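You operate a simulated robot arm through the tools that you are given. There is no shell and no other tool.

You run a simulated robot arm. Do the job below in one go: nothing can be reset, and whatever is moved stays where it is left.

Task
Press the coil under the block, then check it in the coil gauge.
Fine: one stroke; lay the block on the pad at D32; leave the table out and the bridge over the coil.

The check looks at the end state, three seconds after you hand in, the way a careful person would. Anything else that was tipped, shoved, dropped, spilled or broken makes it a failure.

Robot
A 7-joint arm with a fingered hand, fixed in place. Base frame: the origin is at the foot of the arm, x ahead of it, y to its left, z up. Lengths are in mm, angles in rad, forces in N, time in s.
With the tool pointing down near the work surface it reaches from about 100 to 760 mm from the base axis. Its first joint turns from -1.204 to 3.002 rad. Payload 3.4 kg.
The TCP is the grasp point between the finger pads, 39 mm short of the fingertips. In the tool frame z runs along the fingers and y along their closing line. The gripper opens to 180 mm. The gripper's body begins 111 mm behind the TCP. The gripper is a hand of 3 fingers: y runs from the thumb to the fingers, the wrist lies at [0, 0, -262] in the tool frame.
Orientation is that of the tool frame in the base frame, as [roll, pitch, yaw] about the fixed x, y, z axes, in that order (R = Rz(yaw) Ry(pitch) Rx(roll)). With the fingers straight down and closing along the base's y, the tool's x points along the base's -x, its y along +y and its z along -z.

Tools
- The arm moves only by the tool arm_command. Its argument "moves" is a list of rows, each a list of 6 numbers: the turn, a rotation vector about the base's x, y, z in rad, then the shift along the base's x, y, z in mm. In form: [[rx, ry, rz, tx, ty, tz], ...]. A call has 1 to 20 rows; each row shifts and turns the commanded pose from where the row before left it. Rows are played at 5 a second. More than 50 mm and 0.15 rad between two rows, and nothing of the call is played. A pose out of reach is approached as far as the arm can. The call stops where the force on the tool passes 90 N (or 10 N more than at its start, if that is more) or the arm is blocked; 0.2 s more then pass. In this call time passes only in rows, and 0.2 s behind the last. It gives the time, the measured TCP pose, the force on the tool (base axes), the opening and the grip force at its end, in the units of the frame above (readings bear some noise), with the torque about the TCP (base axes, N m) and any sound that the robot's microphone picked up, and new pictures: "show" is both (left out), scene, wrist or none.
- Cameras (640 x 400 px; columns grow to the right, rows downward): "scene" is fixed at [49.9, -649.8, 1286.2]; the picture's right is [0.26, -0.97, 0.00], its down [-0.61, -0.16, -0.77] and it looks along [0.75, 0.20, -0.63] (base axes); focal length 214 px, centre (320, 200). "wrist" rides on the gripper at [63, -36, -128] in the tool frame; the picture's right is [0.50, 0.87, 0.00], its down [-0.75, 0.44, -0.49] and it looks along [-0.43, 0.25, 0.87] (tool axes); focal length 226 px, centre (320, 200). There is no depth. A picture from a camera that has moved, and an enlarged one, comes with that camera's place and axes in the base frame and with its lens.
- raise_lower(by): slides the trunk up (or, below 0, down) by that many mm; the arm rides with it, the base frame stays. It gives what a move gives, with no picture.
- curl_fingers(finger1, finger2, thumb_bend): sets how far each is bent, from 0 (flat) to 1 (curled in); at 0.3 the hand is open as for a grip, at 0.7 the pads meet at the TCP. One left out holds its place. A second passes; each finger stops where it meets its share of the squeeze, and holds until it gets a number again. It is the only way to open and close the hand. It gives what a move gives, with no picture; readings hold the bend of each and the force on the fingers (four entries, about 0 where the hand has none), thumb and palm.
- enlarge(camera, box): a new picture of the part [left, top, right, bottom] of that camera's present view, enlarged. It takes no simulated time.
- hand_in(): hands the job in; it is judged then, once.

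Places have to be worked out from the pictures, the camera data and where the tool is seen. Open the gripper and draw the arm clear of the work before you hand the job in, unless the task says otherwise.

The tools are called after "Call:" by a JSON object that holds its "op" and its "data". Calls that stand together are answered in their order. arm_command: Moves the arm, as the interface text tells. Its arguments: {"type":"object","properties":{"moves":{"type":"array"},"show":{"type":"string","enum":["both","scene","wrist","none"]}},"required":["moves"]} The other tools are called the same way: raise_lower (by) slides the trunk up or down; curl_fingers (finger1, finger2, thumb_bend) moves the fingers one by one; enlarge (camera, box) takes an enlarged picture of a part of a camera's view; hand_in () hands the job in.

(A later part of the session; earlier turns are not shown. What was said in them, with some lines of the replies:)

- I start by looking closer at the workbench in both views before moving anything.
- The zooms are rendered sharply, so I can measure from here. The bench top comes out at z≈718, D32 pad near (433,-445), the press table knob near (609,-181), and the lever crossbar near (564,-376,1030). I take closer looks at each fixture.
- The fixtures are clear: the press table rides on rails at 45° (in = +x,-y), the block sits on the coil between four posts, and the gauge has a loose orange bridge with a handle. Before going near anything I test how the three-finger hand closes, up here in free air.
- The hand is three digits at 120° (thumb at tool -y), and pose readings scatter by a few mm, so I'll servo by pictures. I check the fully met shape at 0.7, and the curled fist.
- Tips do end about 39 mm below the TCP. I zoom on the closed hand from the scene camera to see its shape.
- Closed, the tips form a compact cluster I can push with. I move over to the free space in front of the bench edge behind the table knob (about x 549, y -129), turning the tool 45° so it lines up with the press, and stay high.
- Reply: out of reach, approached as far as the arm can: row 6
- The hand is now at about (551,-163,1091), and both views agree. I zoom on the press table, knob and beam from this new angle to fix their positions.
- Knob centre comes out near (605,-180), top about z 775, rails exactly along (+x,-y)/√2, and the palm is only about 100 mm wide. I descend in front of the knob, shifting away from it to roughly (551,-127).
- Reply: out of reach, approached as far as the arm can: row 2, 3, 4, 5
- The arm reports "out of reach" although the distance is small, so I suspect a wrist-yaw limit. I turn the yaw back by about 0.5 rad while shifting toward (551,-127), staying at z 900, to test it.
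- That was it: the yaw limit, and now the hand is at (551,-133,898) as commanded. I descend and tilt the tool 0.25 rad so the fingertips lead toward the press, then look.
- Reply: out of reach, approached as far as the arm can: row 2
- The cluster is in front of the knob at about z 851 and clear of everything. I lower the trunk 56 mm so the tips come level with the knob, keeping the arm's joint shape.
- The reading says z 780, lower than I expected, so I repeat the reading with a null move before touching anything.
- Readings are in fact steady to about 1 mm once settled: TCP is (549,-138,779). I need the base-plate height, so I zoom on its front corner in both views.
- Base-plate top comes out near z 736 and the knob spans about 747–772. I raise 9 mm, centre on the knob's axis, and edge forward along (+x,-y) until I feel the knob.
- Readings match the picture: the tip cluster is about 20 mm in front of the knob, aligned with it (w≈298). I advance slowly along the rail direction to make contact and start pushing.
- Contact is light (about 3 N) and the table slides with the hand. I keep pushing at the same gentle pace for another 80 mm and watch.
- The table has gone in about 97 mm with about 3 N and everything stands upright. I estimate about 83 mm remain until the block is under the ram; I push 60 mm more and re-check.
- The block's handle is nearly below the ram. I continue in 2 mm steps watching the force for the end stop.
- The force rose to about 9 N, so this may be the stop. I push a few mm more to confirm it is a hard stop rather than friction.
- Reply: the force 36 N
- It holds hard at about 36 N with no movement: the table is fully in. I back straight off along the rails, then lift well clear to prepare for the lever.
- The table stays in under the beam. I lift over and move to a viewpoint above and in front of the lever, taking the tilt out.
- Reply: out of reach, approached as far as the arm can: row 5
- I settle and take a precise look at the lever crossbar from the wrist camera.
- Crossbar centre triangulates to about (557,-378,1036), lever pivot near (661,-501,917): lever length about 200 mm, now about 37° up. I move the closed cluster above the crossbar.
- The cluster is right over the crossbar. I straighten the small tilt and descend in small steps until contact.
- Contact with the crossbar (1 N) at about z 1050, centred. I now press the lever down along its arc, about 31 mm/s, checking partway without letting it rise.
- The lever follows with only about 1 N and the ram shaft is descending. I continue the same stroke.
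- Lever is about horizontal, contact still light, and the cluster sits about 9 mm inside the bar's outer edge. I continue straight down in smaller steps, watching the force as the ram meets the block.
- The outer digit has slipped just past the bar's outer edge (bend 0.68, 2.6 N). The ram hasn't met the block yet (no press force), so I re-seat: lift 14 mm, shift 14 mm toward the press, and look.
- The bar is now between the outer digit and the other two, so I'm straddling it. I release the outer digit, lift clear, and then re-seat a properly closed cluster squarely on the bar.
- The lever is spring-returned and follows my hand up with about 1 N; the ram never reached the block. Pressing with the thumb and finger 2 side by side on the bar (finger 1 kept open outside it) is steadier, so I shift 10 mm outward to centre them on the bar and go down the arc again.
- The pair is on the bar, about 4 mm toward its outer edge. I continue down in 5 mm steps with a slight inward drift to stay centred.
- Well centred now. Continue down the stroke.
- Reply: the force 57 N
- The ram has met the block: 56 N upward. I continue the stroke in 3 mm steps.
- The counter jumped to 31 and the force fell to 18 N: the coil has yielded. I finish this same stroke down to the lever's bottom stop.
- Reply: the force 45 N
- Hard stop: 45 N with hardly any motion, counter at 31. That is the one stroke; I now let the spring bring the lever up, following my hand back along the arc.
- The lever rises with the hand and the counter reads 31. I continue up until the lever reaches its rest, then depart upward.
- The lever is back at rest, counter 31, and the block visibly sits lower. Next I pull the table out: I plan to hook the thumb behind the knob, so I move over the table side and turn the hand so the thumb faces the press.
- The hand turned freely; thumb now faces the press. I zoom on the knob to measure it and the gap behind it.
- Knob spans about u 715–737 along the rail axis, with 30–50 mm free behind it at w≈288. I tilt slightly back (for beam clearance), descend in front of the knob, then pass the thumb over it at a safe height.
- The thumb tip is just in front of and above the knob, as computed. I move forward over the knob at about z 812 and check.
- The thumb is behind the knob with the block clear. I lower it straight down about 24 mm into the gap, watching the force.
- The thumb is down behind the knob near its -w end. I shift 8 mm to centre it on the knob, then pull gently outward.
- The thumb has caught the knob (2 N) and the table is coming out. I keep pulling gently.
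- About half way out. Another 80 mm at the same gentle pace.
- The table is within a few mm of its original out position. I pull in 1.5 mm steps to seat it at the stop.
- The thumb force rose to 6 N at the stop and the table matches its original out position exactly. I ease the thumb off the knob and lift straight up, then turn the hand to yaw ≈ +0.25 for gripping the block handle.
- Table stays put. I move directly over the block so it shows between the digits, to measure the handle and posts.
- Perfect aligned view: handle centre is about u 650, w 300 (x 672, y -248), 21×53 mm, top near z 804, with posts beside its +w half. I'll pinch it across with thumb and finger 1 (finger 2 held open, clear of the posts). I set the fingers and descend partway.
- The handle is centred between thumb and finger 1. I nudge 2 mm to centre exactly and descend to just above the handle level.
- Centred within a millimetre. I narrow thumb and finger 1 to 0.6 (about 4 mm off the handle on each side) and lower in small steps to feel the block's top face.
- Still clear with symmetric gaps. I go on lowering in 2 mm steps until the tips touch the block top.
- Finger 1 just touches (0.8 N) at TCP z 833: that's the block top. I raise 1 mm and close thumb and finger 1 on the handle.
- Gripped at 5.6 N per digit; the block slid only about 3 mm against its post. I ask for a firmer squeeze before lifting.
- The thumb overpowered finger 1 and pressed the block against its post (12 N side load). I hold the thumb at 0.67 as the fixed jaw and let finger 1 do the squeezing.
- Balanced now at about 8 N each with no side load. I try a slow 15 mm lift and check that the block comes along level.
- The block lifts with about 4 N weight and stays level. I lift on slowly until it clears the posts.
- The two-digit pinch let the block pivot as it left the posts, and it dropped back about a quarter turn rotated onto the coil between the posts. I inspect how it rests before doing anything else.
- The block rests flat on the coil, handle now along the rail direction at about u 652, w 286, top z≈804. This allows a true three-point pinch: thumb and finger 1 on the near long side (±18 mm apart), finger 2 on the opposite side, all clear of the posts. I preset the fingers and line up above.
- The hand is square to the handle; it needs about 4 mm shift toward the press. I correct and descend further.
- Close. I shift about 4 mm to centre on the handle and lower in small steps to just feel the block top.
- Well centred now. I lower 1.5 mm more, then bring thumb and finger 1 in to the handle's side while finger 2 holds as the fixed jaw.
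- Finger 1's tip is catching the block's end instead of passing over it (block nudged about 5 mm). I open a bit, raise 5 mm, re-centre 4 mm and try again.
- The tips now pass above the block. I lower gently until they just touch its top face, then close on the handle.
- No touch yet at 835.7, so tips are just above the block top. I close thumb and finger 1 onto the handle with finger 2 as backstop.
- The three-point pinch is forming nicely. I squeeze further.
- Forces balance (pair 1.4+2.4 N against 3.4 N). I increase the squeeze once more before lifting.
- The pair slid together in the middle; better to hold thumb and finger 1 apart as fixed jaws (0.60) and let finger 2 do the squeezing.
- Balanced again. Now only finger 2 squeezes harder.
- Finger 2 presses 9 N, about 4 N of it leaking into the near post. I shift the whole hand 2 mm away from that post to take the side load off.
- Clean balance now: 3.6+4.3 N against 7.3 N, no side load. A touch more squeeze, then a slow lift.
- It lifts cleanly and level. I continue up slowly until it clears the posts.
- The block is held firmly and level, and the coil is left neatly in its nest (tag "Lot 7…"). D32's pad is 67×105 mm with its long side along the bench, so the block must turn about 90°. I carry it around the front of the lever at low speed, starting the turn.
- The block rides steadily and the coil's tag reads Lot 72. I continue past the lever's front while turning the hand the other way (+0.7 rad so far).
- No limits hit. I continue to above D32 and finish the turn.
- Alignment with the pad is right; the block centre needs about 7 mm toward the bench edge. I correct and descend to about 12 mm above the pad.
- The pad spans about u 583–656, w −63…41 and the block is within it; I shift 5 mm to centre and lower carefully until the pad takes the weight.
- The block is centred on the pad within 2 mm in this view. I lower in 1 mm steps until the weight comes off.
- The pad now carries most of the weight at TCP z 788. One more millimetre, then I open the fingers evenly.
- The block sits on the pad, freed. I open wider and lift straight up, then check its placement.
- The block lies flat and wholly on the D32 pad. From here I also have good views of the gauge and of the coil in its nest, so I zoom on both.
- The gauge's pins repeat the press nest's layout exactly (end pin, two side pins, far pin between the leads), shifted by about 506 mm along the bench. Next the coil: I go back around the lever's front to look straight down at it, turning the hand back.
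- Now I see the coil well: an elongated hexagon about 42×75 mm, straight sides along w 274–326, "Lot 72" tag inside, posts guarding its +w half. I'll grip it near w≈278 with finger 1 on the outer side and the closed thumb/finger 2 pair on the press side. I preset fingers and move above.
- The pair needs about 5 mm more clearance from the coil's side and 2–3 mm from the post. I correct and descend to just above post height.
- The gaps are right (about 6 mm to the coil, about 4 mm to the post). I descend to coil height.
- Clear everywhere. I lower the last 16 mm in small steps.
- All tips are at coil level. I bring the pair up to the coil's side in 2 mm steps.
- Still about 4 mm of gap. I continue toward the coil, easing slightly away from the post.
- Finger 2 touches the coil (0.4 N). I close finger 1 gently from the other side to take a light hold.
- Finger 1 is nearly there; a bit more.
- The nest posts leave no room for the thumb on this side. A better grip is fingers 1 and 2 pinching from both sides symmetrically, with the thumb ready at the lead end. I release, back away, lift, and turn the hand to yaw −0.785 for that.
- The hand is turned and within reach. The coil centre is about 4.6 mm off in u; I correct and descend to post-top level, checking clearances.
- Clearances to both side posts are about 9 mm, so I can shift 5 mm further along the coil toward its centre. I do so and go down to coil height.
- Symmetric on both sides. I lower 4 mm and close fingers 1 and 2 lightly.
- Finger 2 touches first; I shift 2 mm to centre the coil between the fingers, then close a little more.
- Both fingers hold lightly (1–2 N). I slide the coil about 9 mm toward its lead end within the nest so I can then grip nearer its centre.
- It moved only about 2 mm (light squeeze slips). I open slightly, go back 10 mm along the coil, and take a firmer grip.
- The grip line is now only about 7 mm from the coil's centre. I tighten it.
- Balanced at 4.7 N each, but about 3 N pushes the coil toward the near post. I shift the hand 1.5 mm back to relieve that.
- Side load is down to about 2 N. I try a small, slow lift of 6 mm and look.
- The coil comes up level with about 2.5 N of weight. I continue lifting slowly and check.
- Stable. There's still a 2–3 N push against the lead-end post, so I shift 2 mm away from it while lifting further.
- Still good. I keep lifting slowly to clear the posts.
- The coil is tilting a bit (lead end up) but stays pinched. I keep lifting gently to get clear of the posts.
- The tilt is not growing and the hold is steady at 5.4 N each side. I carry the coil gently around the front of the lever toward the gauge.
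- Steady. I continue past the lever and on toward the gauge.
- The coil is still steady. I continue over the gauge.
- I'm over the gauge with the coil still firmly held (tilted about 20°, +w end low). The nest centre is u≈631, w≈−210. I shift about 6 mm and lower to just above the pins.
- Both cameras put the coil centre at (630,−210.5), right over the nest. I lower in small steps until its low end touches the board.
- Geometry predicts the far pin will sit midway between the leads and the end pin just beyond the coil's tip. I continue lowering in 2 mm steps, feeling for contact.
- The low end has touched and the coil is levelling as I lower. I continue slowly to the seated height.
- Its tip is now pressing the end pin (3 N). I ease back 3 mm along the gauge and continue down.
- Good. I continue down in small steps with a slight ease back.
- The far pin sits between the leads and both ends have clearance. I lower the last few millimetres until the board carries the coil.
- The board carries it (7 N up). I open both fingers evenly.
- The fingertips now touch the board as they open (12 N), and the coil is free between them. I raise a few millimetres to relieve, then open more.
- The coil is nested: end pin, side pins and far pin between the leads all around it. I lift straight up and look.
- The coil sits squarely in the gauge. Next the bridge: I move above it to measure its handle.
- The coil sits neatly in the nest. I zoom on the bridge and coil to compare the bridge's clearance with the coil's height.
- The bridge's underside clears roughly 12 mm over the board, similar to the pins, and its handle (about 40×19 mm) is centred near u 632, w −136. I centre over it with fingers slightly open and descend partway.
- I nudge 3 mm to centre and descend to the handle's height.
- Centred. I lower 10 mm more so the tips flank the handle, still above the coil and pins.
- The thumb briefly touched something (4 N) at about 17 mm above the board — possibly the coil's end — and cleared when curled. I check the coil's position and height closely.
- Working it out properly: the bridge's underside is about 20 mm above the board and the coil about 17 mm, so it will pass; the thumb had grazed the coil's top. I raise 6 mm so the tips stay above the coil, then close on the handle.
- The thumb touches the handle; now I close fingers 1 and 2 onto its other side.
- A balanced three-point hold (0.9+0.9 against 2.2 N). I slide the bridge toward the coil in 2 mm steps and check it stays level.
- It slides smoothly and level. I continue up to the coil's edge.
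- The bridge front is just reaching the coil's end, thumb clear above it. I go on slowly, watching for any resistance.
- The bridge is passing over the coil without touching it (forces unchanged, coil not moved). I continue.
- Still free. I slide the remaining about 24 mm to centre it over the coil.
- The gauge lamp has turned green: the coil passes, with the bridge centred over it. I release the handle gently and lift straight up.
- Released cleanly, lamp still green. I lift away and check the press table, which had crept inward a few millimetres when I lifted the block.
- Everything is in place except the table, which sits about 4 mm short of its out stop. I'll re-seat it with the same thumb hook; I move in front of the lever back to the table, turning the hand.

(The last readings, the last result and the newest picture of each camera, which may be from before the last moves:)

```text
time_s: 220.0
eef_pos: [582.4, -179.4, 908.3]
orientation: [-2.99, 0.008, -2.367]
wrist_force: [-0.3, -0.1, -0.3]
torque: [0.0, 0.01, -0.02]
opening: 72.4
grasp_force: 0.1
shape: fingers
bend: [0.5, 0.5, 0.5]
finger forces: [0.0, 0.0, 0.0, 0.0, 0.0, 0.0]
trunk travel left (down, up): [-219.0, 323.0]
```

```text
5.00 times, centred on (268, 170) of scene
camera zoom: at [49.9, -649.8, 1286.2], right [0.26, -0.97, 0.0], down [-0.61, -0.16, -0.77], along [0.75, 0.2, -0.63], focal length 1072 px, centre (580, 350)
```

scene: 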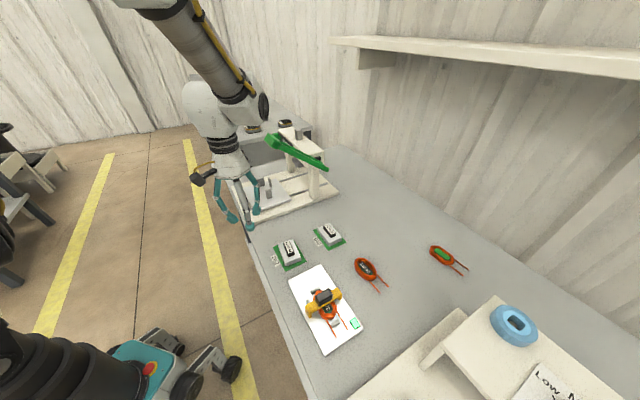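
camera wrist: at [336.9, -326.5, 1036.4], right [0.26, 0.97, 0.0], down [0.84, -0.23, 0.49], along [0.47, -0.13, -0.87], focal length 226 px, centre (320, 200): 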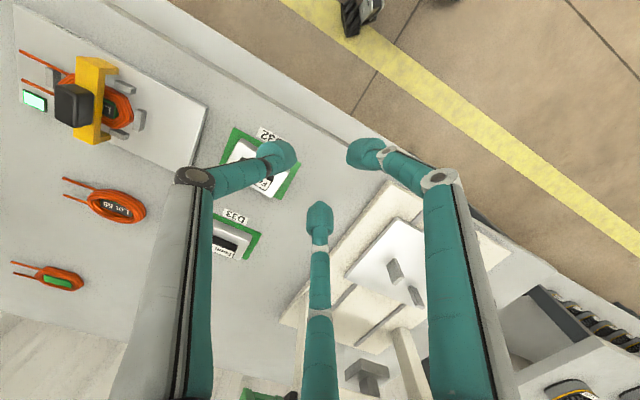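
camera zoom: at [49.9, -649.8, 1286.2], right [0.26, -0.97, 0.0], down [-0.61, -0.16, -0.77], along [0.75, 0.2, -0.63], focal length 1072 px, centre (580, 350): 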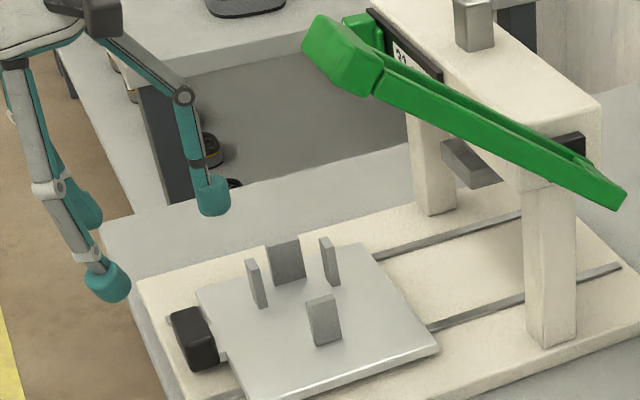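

The thumb hangs behind the knob position. I descend in stages with a 3 mm safety shift and check.

Call:
{"op": "arm_command", "data": {"moves": [[0, 0, 0, 2.1, -2.1, -25], [0, 0, 0, 0, 0, -30], [0, 0, 0, 0, 0, -25], [0, 0, 0, 0, 0, 0]], "show": "none"}}

Call:
{"op": "enlarge", "data": {"camera": "wrist", "box": [140, 40, 380, 220]}}

Call:
{"op": "enlarge", "data": {"camera": "scene", "box": [225, 155, 297, 210]}}

```text
time_s: 221.0
eef_pos: [584.2, -179.5, 826.7]
orientation: [-2.99, 0.006, -2.366]
wrist_force: [0.2, -0.3, 0.7]
torque: [-0.01, -0.01, 0.01]
opening: 72.2
grasp_force: 0.1
shape: fingers
bend: [0.5, 0.5, 0.5]
finger forces: [0.0, 0.0, 0.0, 0.1, 0.0, 0.1]
trunk travel left (down, up): [-219.0, 323.0]
```

```text
2.22 times, centred on (260, 130) of wrist
camera zoom: at [551.3, -234.6, 956.9], right [-0.96, 0.26, -0.13], down [0.18, 0.89, 0.43], along [0.23, 0.38, -0.89], focal length 502 px, centre (453, 356)
```

zoom: 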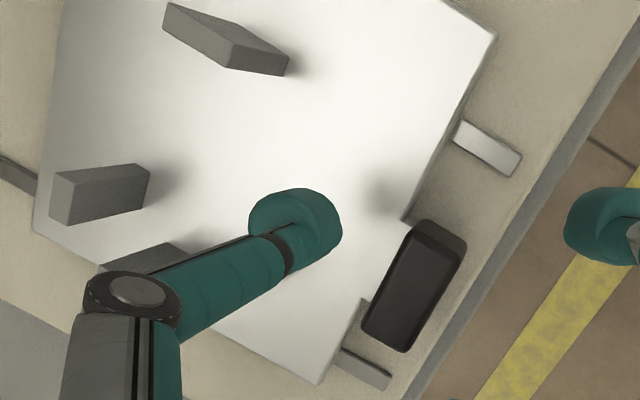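

```text
7.27 times, centred on (261, 182) of scene
camera zoom: at [49.9, -649.8, 1286.2], right [0.26, -0.97, 0.0], down [-0.61, -0.16, -0.77], along [0.75, 0.2, -0.63], focal length 1560 px, centre (749, 327)
```

zoom: 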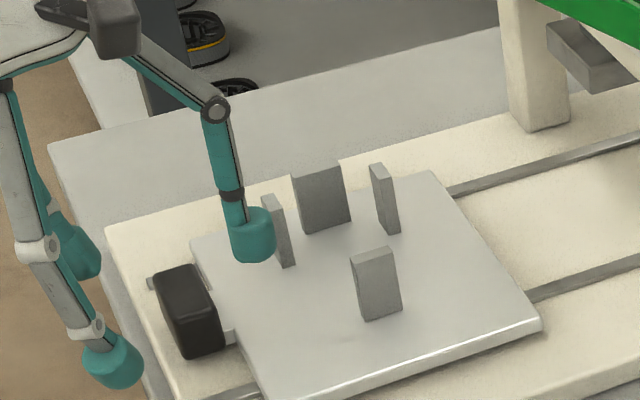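

I shift 5 mm away from the side post and lower the thumb behind the knob.

Call:
{"op": "arm_command", "data": {"moves": [[0, 0, 0, -3.5, -3.5, 0], [0, 0, 0, 0, 0, -12], [0, 0, 0, 0, 0, -12], [0, 0, 0, 0, 0, -8], [0, 0, 0, 0, 0, -3], [0, 0, 0, 0, 0, 0]], "show": "none"}}

Call:
{"op": "enlarge", "data": {"camera": "wrist", "box": [140, 40, 380, 220]}}

Call:
{"op": "enlarge", "data": {"camera": "scene", "box": [225, 155, 297, 210]}}

```text
time_s: 222.4
eef_pos: [583.3, -183.9, 792.2]
orientation: [-2.991, 0.006, -2.367]
wrist_force: [-0.5, -0.5, -0.7]
torque: [0.0, -0.01, 0.02]
opening: 72.1
grasp_force: 0.0
shape: fingers
bend: [0.5, 0.5, 0.5]
finger forces: [0.0, 0.0, 0.0, 0.1, 0.0, 0.0]
trunk travel left (down, up): [-219.0, 323.0]
```

```text
2.22 times, centred on (260, 130) of wrist
camera zoom: at [549.7, -239.4, 922.4], right [-0.96, 0.26, -0.13], down [0.18, 0.89, 0.43], along [0.23, 0.38, -0.89], focal length 502 px, centre (453, 356)
```

zoom: 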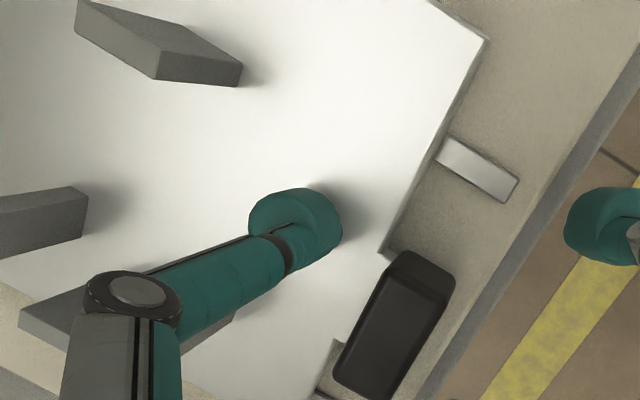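

```text
7.27 times, centred on (261, 182) of scene
camera zoom: at [49.9, -649.8, 1286.2], right [0.26, -0.97, 0.0], down [-0.61, -0.16, -0.77], along [0.75, 0.2, -0.63], focal length 1560 px, centre (749, 327)
```

zoom: 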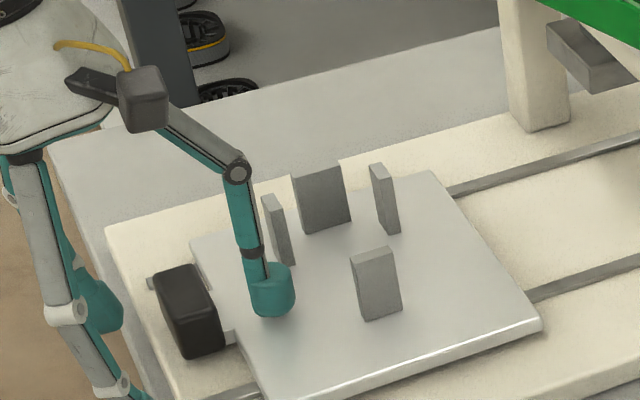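

Thumb is down behind the knob. I centre it on the knob and pull outward in 2 mm steps to the stop.

Call:
{"op": "arm_command", "data": {"moves": [[0, 0, 0, 2.5, 2.5, 0], [0, 0, 0, 2, 2, 0], [0, 0, 0, -1.41, 1.41, 0], [0, 0, 0, -1.41, 1.41, 0], [0, 0, 0, -1.41, 1.41, 0], [0, 0, 0, -1.41, 1.41, 0], [0, 0, 0, -1.41, 1.41, 0], [0, 0, 0, -1.41, 1.41, 0], [0, 0, 0, -1.06, 1.06, 0], [0, 0, 0, 0, 0, 0]], "show": "none"}}

Call:
{"op": "enlarge", "data": {"camera": "scene", "box": [234, 165, 298, 205]}}

```text
time_s: 224.6
eef_pos: [575.4, -170.0, 793.2]
orientation: [-2.989, 0.008, -2.367]
wrist_force: [1.2, 0.2, 0.4]
torque: [-0.01, 0.0, -0.01]
opening: 72.3
grasp_force: 0.1
shape: fingers
bend: [0.5, 0.5, 0.5]
finger forces: [0.0, 0.1, 0.0, 0.0, 0.0, 0.0]
trunk travel left (down, up): [-219.0, 323.0]
```

```text
10.00 times, centred on (266, 185) of scene
camera zoom: at [49.9, -649.8, 1286.2], right [0.26, -0.97, 0.0], down [-0.61, -0.16, -0.77], along [0.75, 0.2, -0.63], focal length 2145 px, centre (860, 350)
```

zoom: 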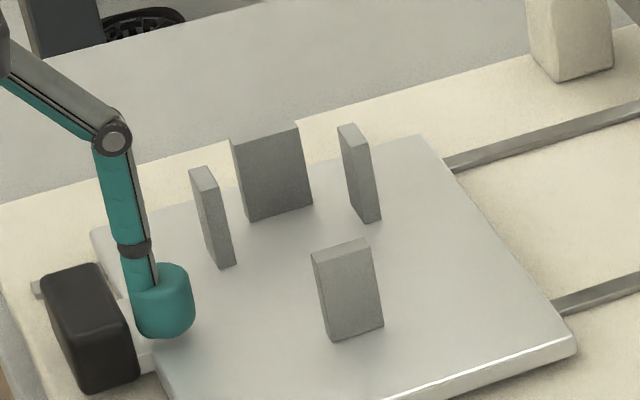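

Close to contact. I continue pulling in small steps until I feel the stop.

Call:
{"op": "arm_command", "data": {"moves": [[0, 0, 0, -1.06, 1.06, 0], [0, 0, 0, -1.06, 1.06, 0], [0, 0, 0, -1.06, 1.06, 0], [0, 0, 0, -1.06, 1.06, 0], [0, 0, 0, -1.06, 1.06, 0], [0, 0, 0, -1.06, 1.06, 0], [0, 0, 0, 0, 0, 0]], "show": "none"}}

Call:
{"op": "enlarge", "data": {"camera": "scene", "box": [234, 165, 298, 205]}}

```text
time_s: 226.2
eef_pos: [568.8, -164.0, 792.0]
orientation: [-2.991, 0.007, -2.368]
wrist_force: [2.0, -1.4, -0.9]
torque: [0.02, -0.04, 0.03]
opening: 75.4
grasp_force: 1.3
shape: fingers
bend: [0.5, 0.5, 0.49]
finger forces: [0.0, 0.0, 0.0, 0.1, 2.1, 0.0]
trunk travel left (down, up): [-219.0, 323.0]
```

```text
10.00 times, centred on (266, 185) of scene
camera zoom: at [49.9, -649.8, 1286.2], right [0.26, -0.97, 0.0], down [-0.61, -0.16, -0.77], along [0.75, 0.2, -0.63], focal length 2145 px, centre (860, 350)
```

zoom: 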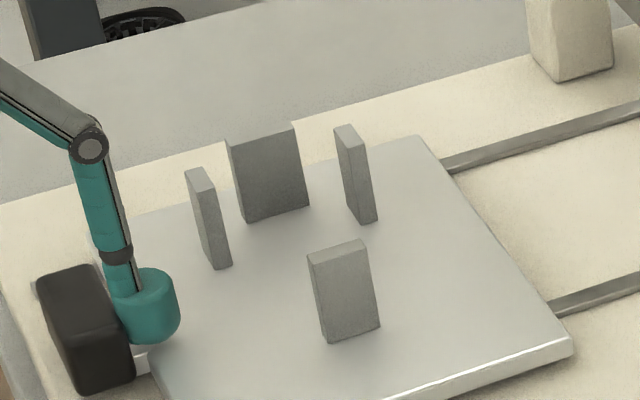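

It's moving out (2 N). A few more millimetres to the stop.

Call:
{"op": "arm_command", "data": {"moves": [[0, 0, 0, -1.06, 1.06, 0], [0, 0, 0, -1.06, 1.06, 0], [0, 0, 0, -1.06, 1.06, 0], [0, 0, 0, 0, 0, 0]], "show": "none"}}

Call:
{"op": "enlarge", "data": {"camera": "scene", "box": [234, 165, 298, 205]}}

```text
time_s: 227.2
eef_pos: [566.2, -161.2, 792.4]
orientation: [-2.99, 0.007, -2.366]
wrist_force: [2.3, -2.8, -0.9]
torque: [-0.07, 0.01, 0.0]
opening: 76.6
grasp_force: 2.3
shape: fingers
bend: [0.5, 0.5, 0.48]
finger forces: [0.0, 0.0, 0.0, 0.1, 3.4, 0.0]
trunk travel left (down, up): [-219.0, 323.0]
```

```text
10.00 times, centred on (266, 185) of scene
camera zoom: at [49.9, -649.8, 1286.2], right [0.26, -0.97, 0.0], down [-0.61, -0.16, -0.77], along [0.75, 0.2, -0.63], focal length 2145 px, centre (860, 350)
```

zoom: 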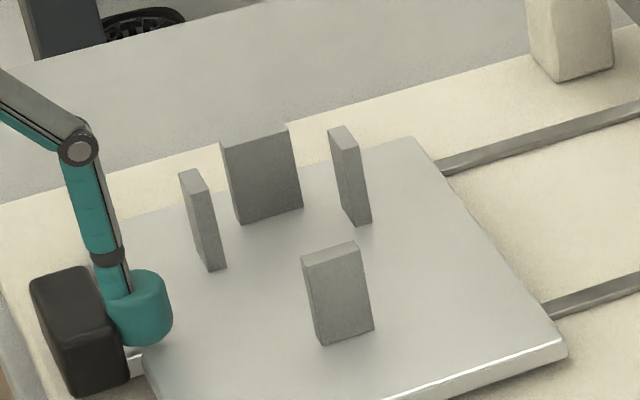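

The table matches its original out position and the force is rising at the stop. I ease off, lift the thumb straight up and withdraw the arm clear of the work.

Call:
{"op": "arm_command", "data": {"moves": [[0, 0, 0, 2.1, -2.1, 0], [0, 0, 0, 2.1, -2.1, 0], [0, 0, 0, 0, 0, 8], [0, 0, 0, 0, 0, 15], [0, 0, 0, 0, 0, 25], [0, 0, 0, 0, 0, 40], [0, 0, 0, 0, 0, 45], [0.053, 0.053, 0, -15, 5, 40], [0.053, 0.053, 0, -20, 5, 40], [0, 0, 0, -30, 0, 40], [0, 0, 0, -35, 0, 40], [0, 0, 0, -35, 0, 0], [0, 0, 0, 0, 0, 0]], "show": "both"}}

Call:
{"op": "curl_fingers", "data": {"finger1": 0.3, "finger2": 0.3, "thumb_bend": 0.3}}

Call:
{"op": "enlarge", "data": {"camera": "scene", "box": [220, 110, 348, 210]}}

Call:
{"op": "enlarge", "data": {"camera": "scene", "box": [265, 225, 385, 355]}}

Call:
{"op": "enlarge", "data": {"camera": "scene", "box": [234, 165, 298, 205]}}

```text
refused: row 11 steps farther than a row can; nothing moved
```

```text
time_s: 228.2
eef_pos: [565.2, -160.8, 791.7]
orientation: [-2.989, 0.007, -2.367]
wrist_force: [-0.1, 0.1, 0.2]
torque: [-0.02, -0.01, 0.02]
opening: 151.7
grasp_force: 0.0
shape: fingers
bend: [0.3, 0.3, 0.3]
finger forces: [0.0, 0.0, 0.0, 0.1, 0.0, 0.1]
trunk travel left (down, up): [-219.0, 323.0]
```

```text
4.00 times, centred on (284, 160) of scene
camera zoom: at [49.9, -649.8, 1286.2], right [0.26, -0.97, 0.0], down [-0.61, -0.16, -0.77], along [0.75, 0.2, -0.63], focal length 858 px, centre (464, 360)
```

zoom: 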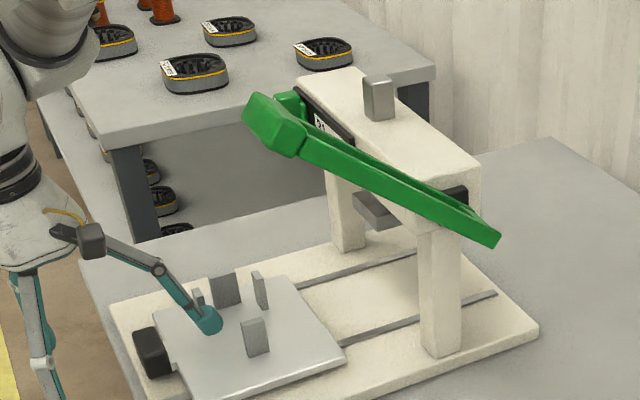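

```text
3.08 times, centred on (325, 290) of scene
camera zoom: at [49.9, -649.8, 1286.2], right [0.26, -0.97, 0.0], down [-0.61, -0.16, -0.77], along [0.75, 0.2, -0.63], focal length 660 px, centre (305, -77)
```

zoom: 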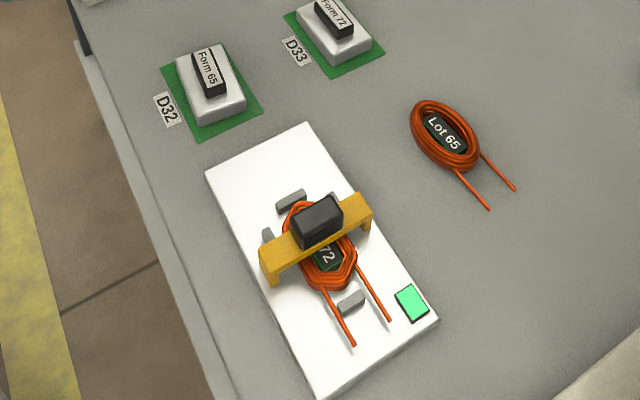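

```text
10.00 times, centred on (266, 185) of scene
camera zoom: at [49.9, -649.8, 1286.2], right [0.26, -0.97, 0.0], down [-0.61, -0.16, -0.77], along [0.75, 0.2, -0.63], focal length 2145 px, centre (860, 350)
```

zoom: 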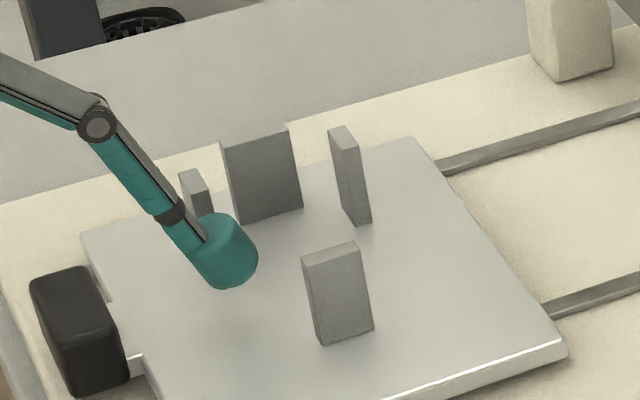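

The lift was refused (one row too long) and only the fingers opened; no contact resulted and the table hasn't moved. I now lift straight up with legal steps.

Call:
{"op": "arm_command", "data": {"moves": [[0, 0, 0, 0, 0, 8], [0, 0, 0, 0, 0, 15], [0, 0, 0, 0, 0, 25], [0, 0, 0, 0, 0, 40], [0, 0, 0, 0, 0, 45], [0.053, 0.053, 0, -15, 5, 40], [0.053, 0.053, 0, -20, 5, 40], [0, 0, 0, -30, 0, 35], [0, 0, 0, -30, 0, 35], [0, 0, 0, -35, 0, 0], [0, 0, 0, 0, 0, 0]], "show": "both"}}

Call:
{"op": "enlarge", "data": {"camera": "scene", "box": [220, 110, 348, 210]}}

Call:
{"op": "enlarge", "data": {"camera": "scene", "box": [234, 165, 298, 205]}}

Call:
{"op": "enlarge", "data": {"camera": "scene", "box": [295, 275, 359, 335]}}

```text
time_s: 230.6
eef_pos: [439.5, -149.8, 1078.2]
orientation: [-3.141, 0.002, -2.364]
wrist_force: [-0.1, -0.2, -0.5]
torque: [0.0, 0.02, 0.0]
opening: 151.6
grasp_force: 0.0
shape: fingers
bend: [0.3, 0.3, 0.3]
finger forces: [0.1, 0.0, 0.0, 0.1, 0.1, 0.0]
trunk travel left (down, up): [-219.0, 323.0]
camera wrist: at [419.9, -218.4, 1204.7], right [-0.96, 0.27, 0.0], down [0.23, 0.84, 0.5], along [0.13, 0.48, -0.87], focal length 226 px, centre (320, 200)
```

scene: 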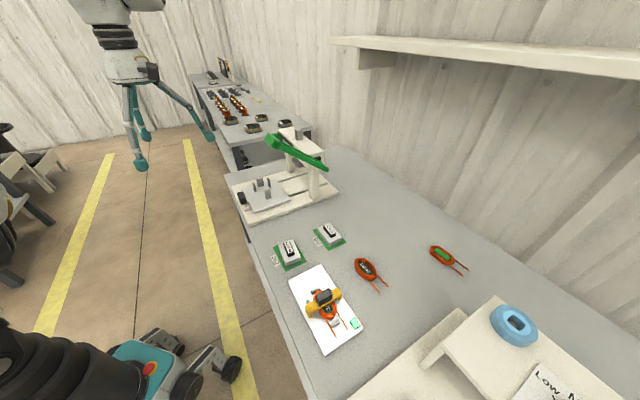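
wrist: 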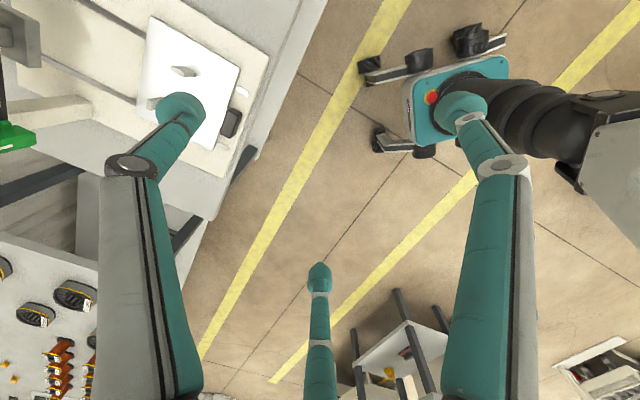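

```text
4.00 times, centred on (284, 160) of scene
camera zoom: at [49.9, -649.8, 1286.2], right [0.26, -0.97, 0.0], down [-0.61, -0.16, -0.77], along [0.75, 0.2, -0.63], focal length 858 px, centre (464, 360)
```

zoom: 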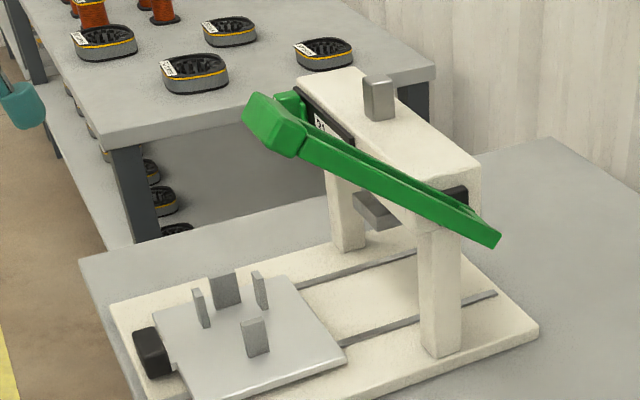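

```text
10.00 times, centred on (266, 185) of scene
camera zoom: at [49.9, -649.8, 1286.2], right [0.26, -0.97, 0.0], down [-0.61, -0.16, -0.77], along [0.75, 0.2, -0.63], focal length 2145 px, centre (860, 350)
```

zoom: 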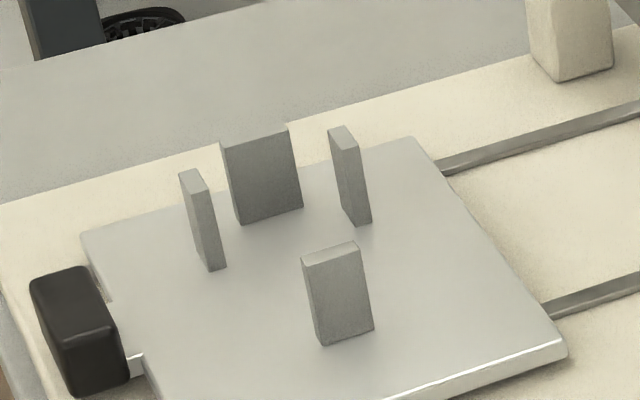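

```text
6.67 times, centred on (327, 305) of scene
camera zoom: at [49.9, -649.8, 1286.2], right [0.26, -0.97, 0.0], down [-0.61, -0.16, -0.77], along [0.75, 0.2, -0.63], focal length 1430 px, centre (273, -500)
```

zoom: 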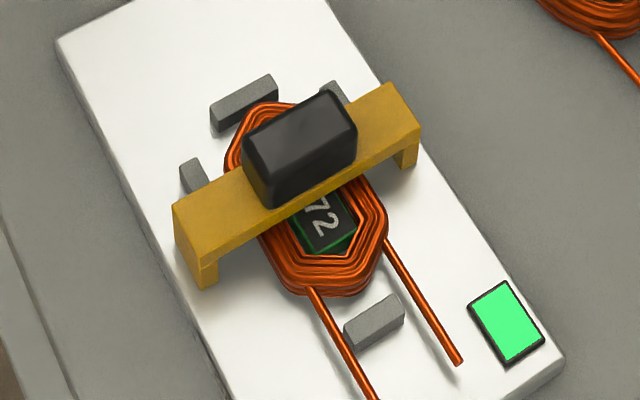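

Final check: the press counter read 31 (one stroke), the lever is up, and the table is fully out. The block lies on D32, the coil is nested with the bridge over it and the gauge lamp green, and the hand is open and clear. I hand in.

Call:
{"op": "hand_in", "data": {}}

```text
The job is handed in.
```

The coil was pressed in one stroke and passed the gauge, whose lamp turned green. I've handed the job in.

- **Press:** the counter went from 30 to 31, the lever is back up, and the table is out against its stop.
- **Block:** Form 65 lies flat and fully on the D32 pad, turned about 8° from the pad's edges.
- **Gauge:** the coil (tagged Lot 72) sits between the pins with its leads on either side of the far pin. The bridge is centred over it.

**Mishap:** on the first try at lifting the block, it slipped from my grip. It dropped a short way back onto the pressed coil and landed about a quarter turn round. I picked it up again with all three fingers. I saw no damage, and the coil still passed afterwards.

The table also crept about 4 mm inward when I first gripped and lifted the block. I pulled it back to its stop before handing in.

The hand is open and clear of the work.
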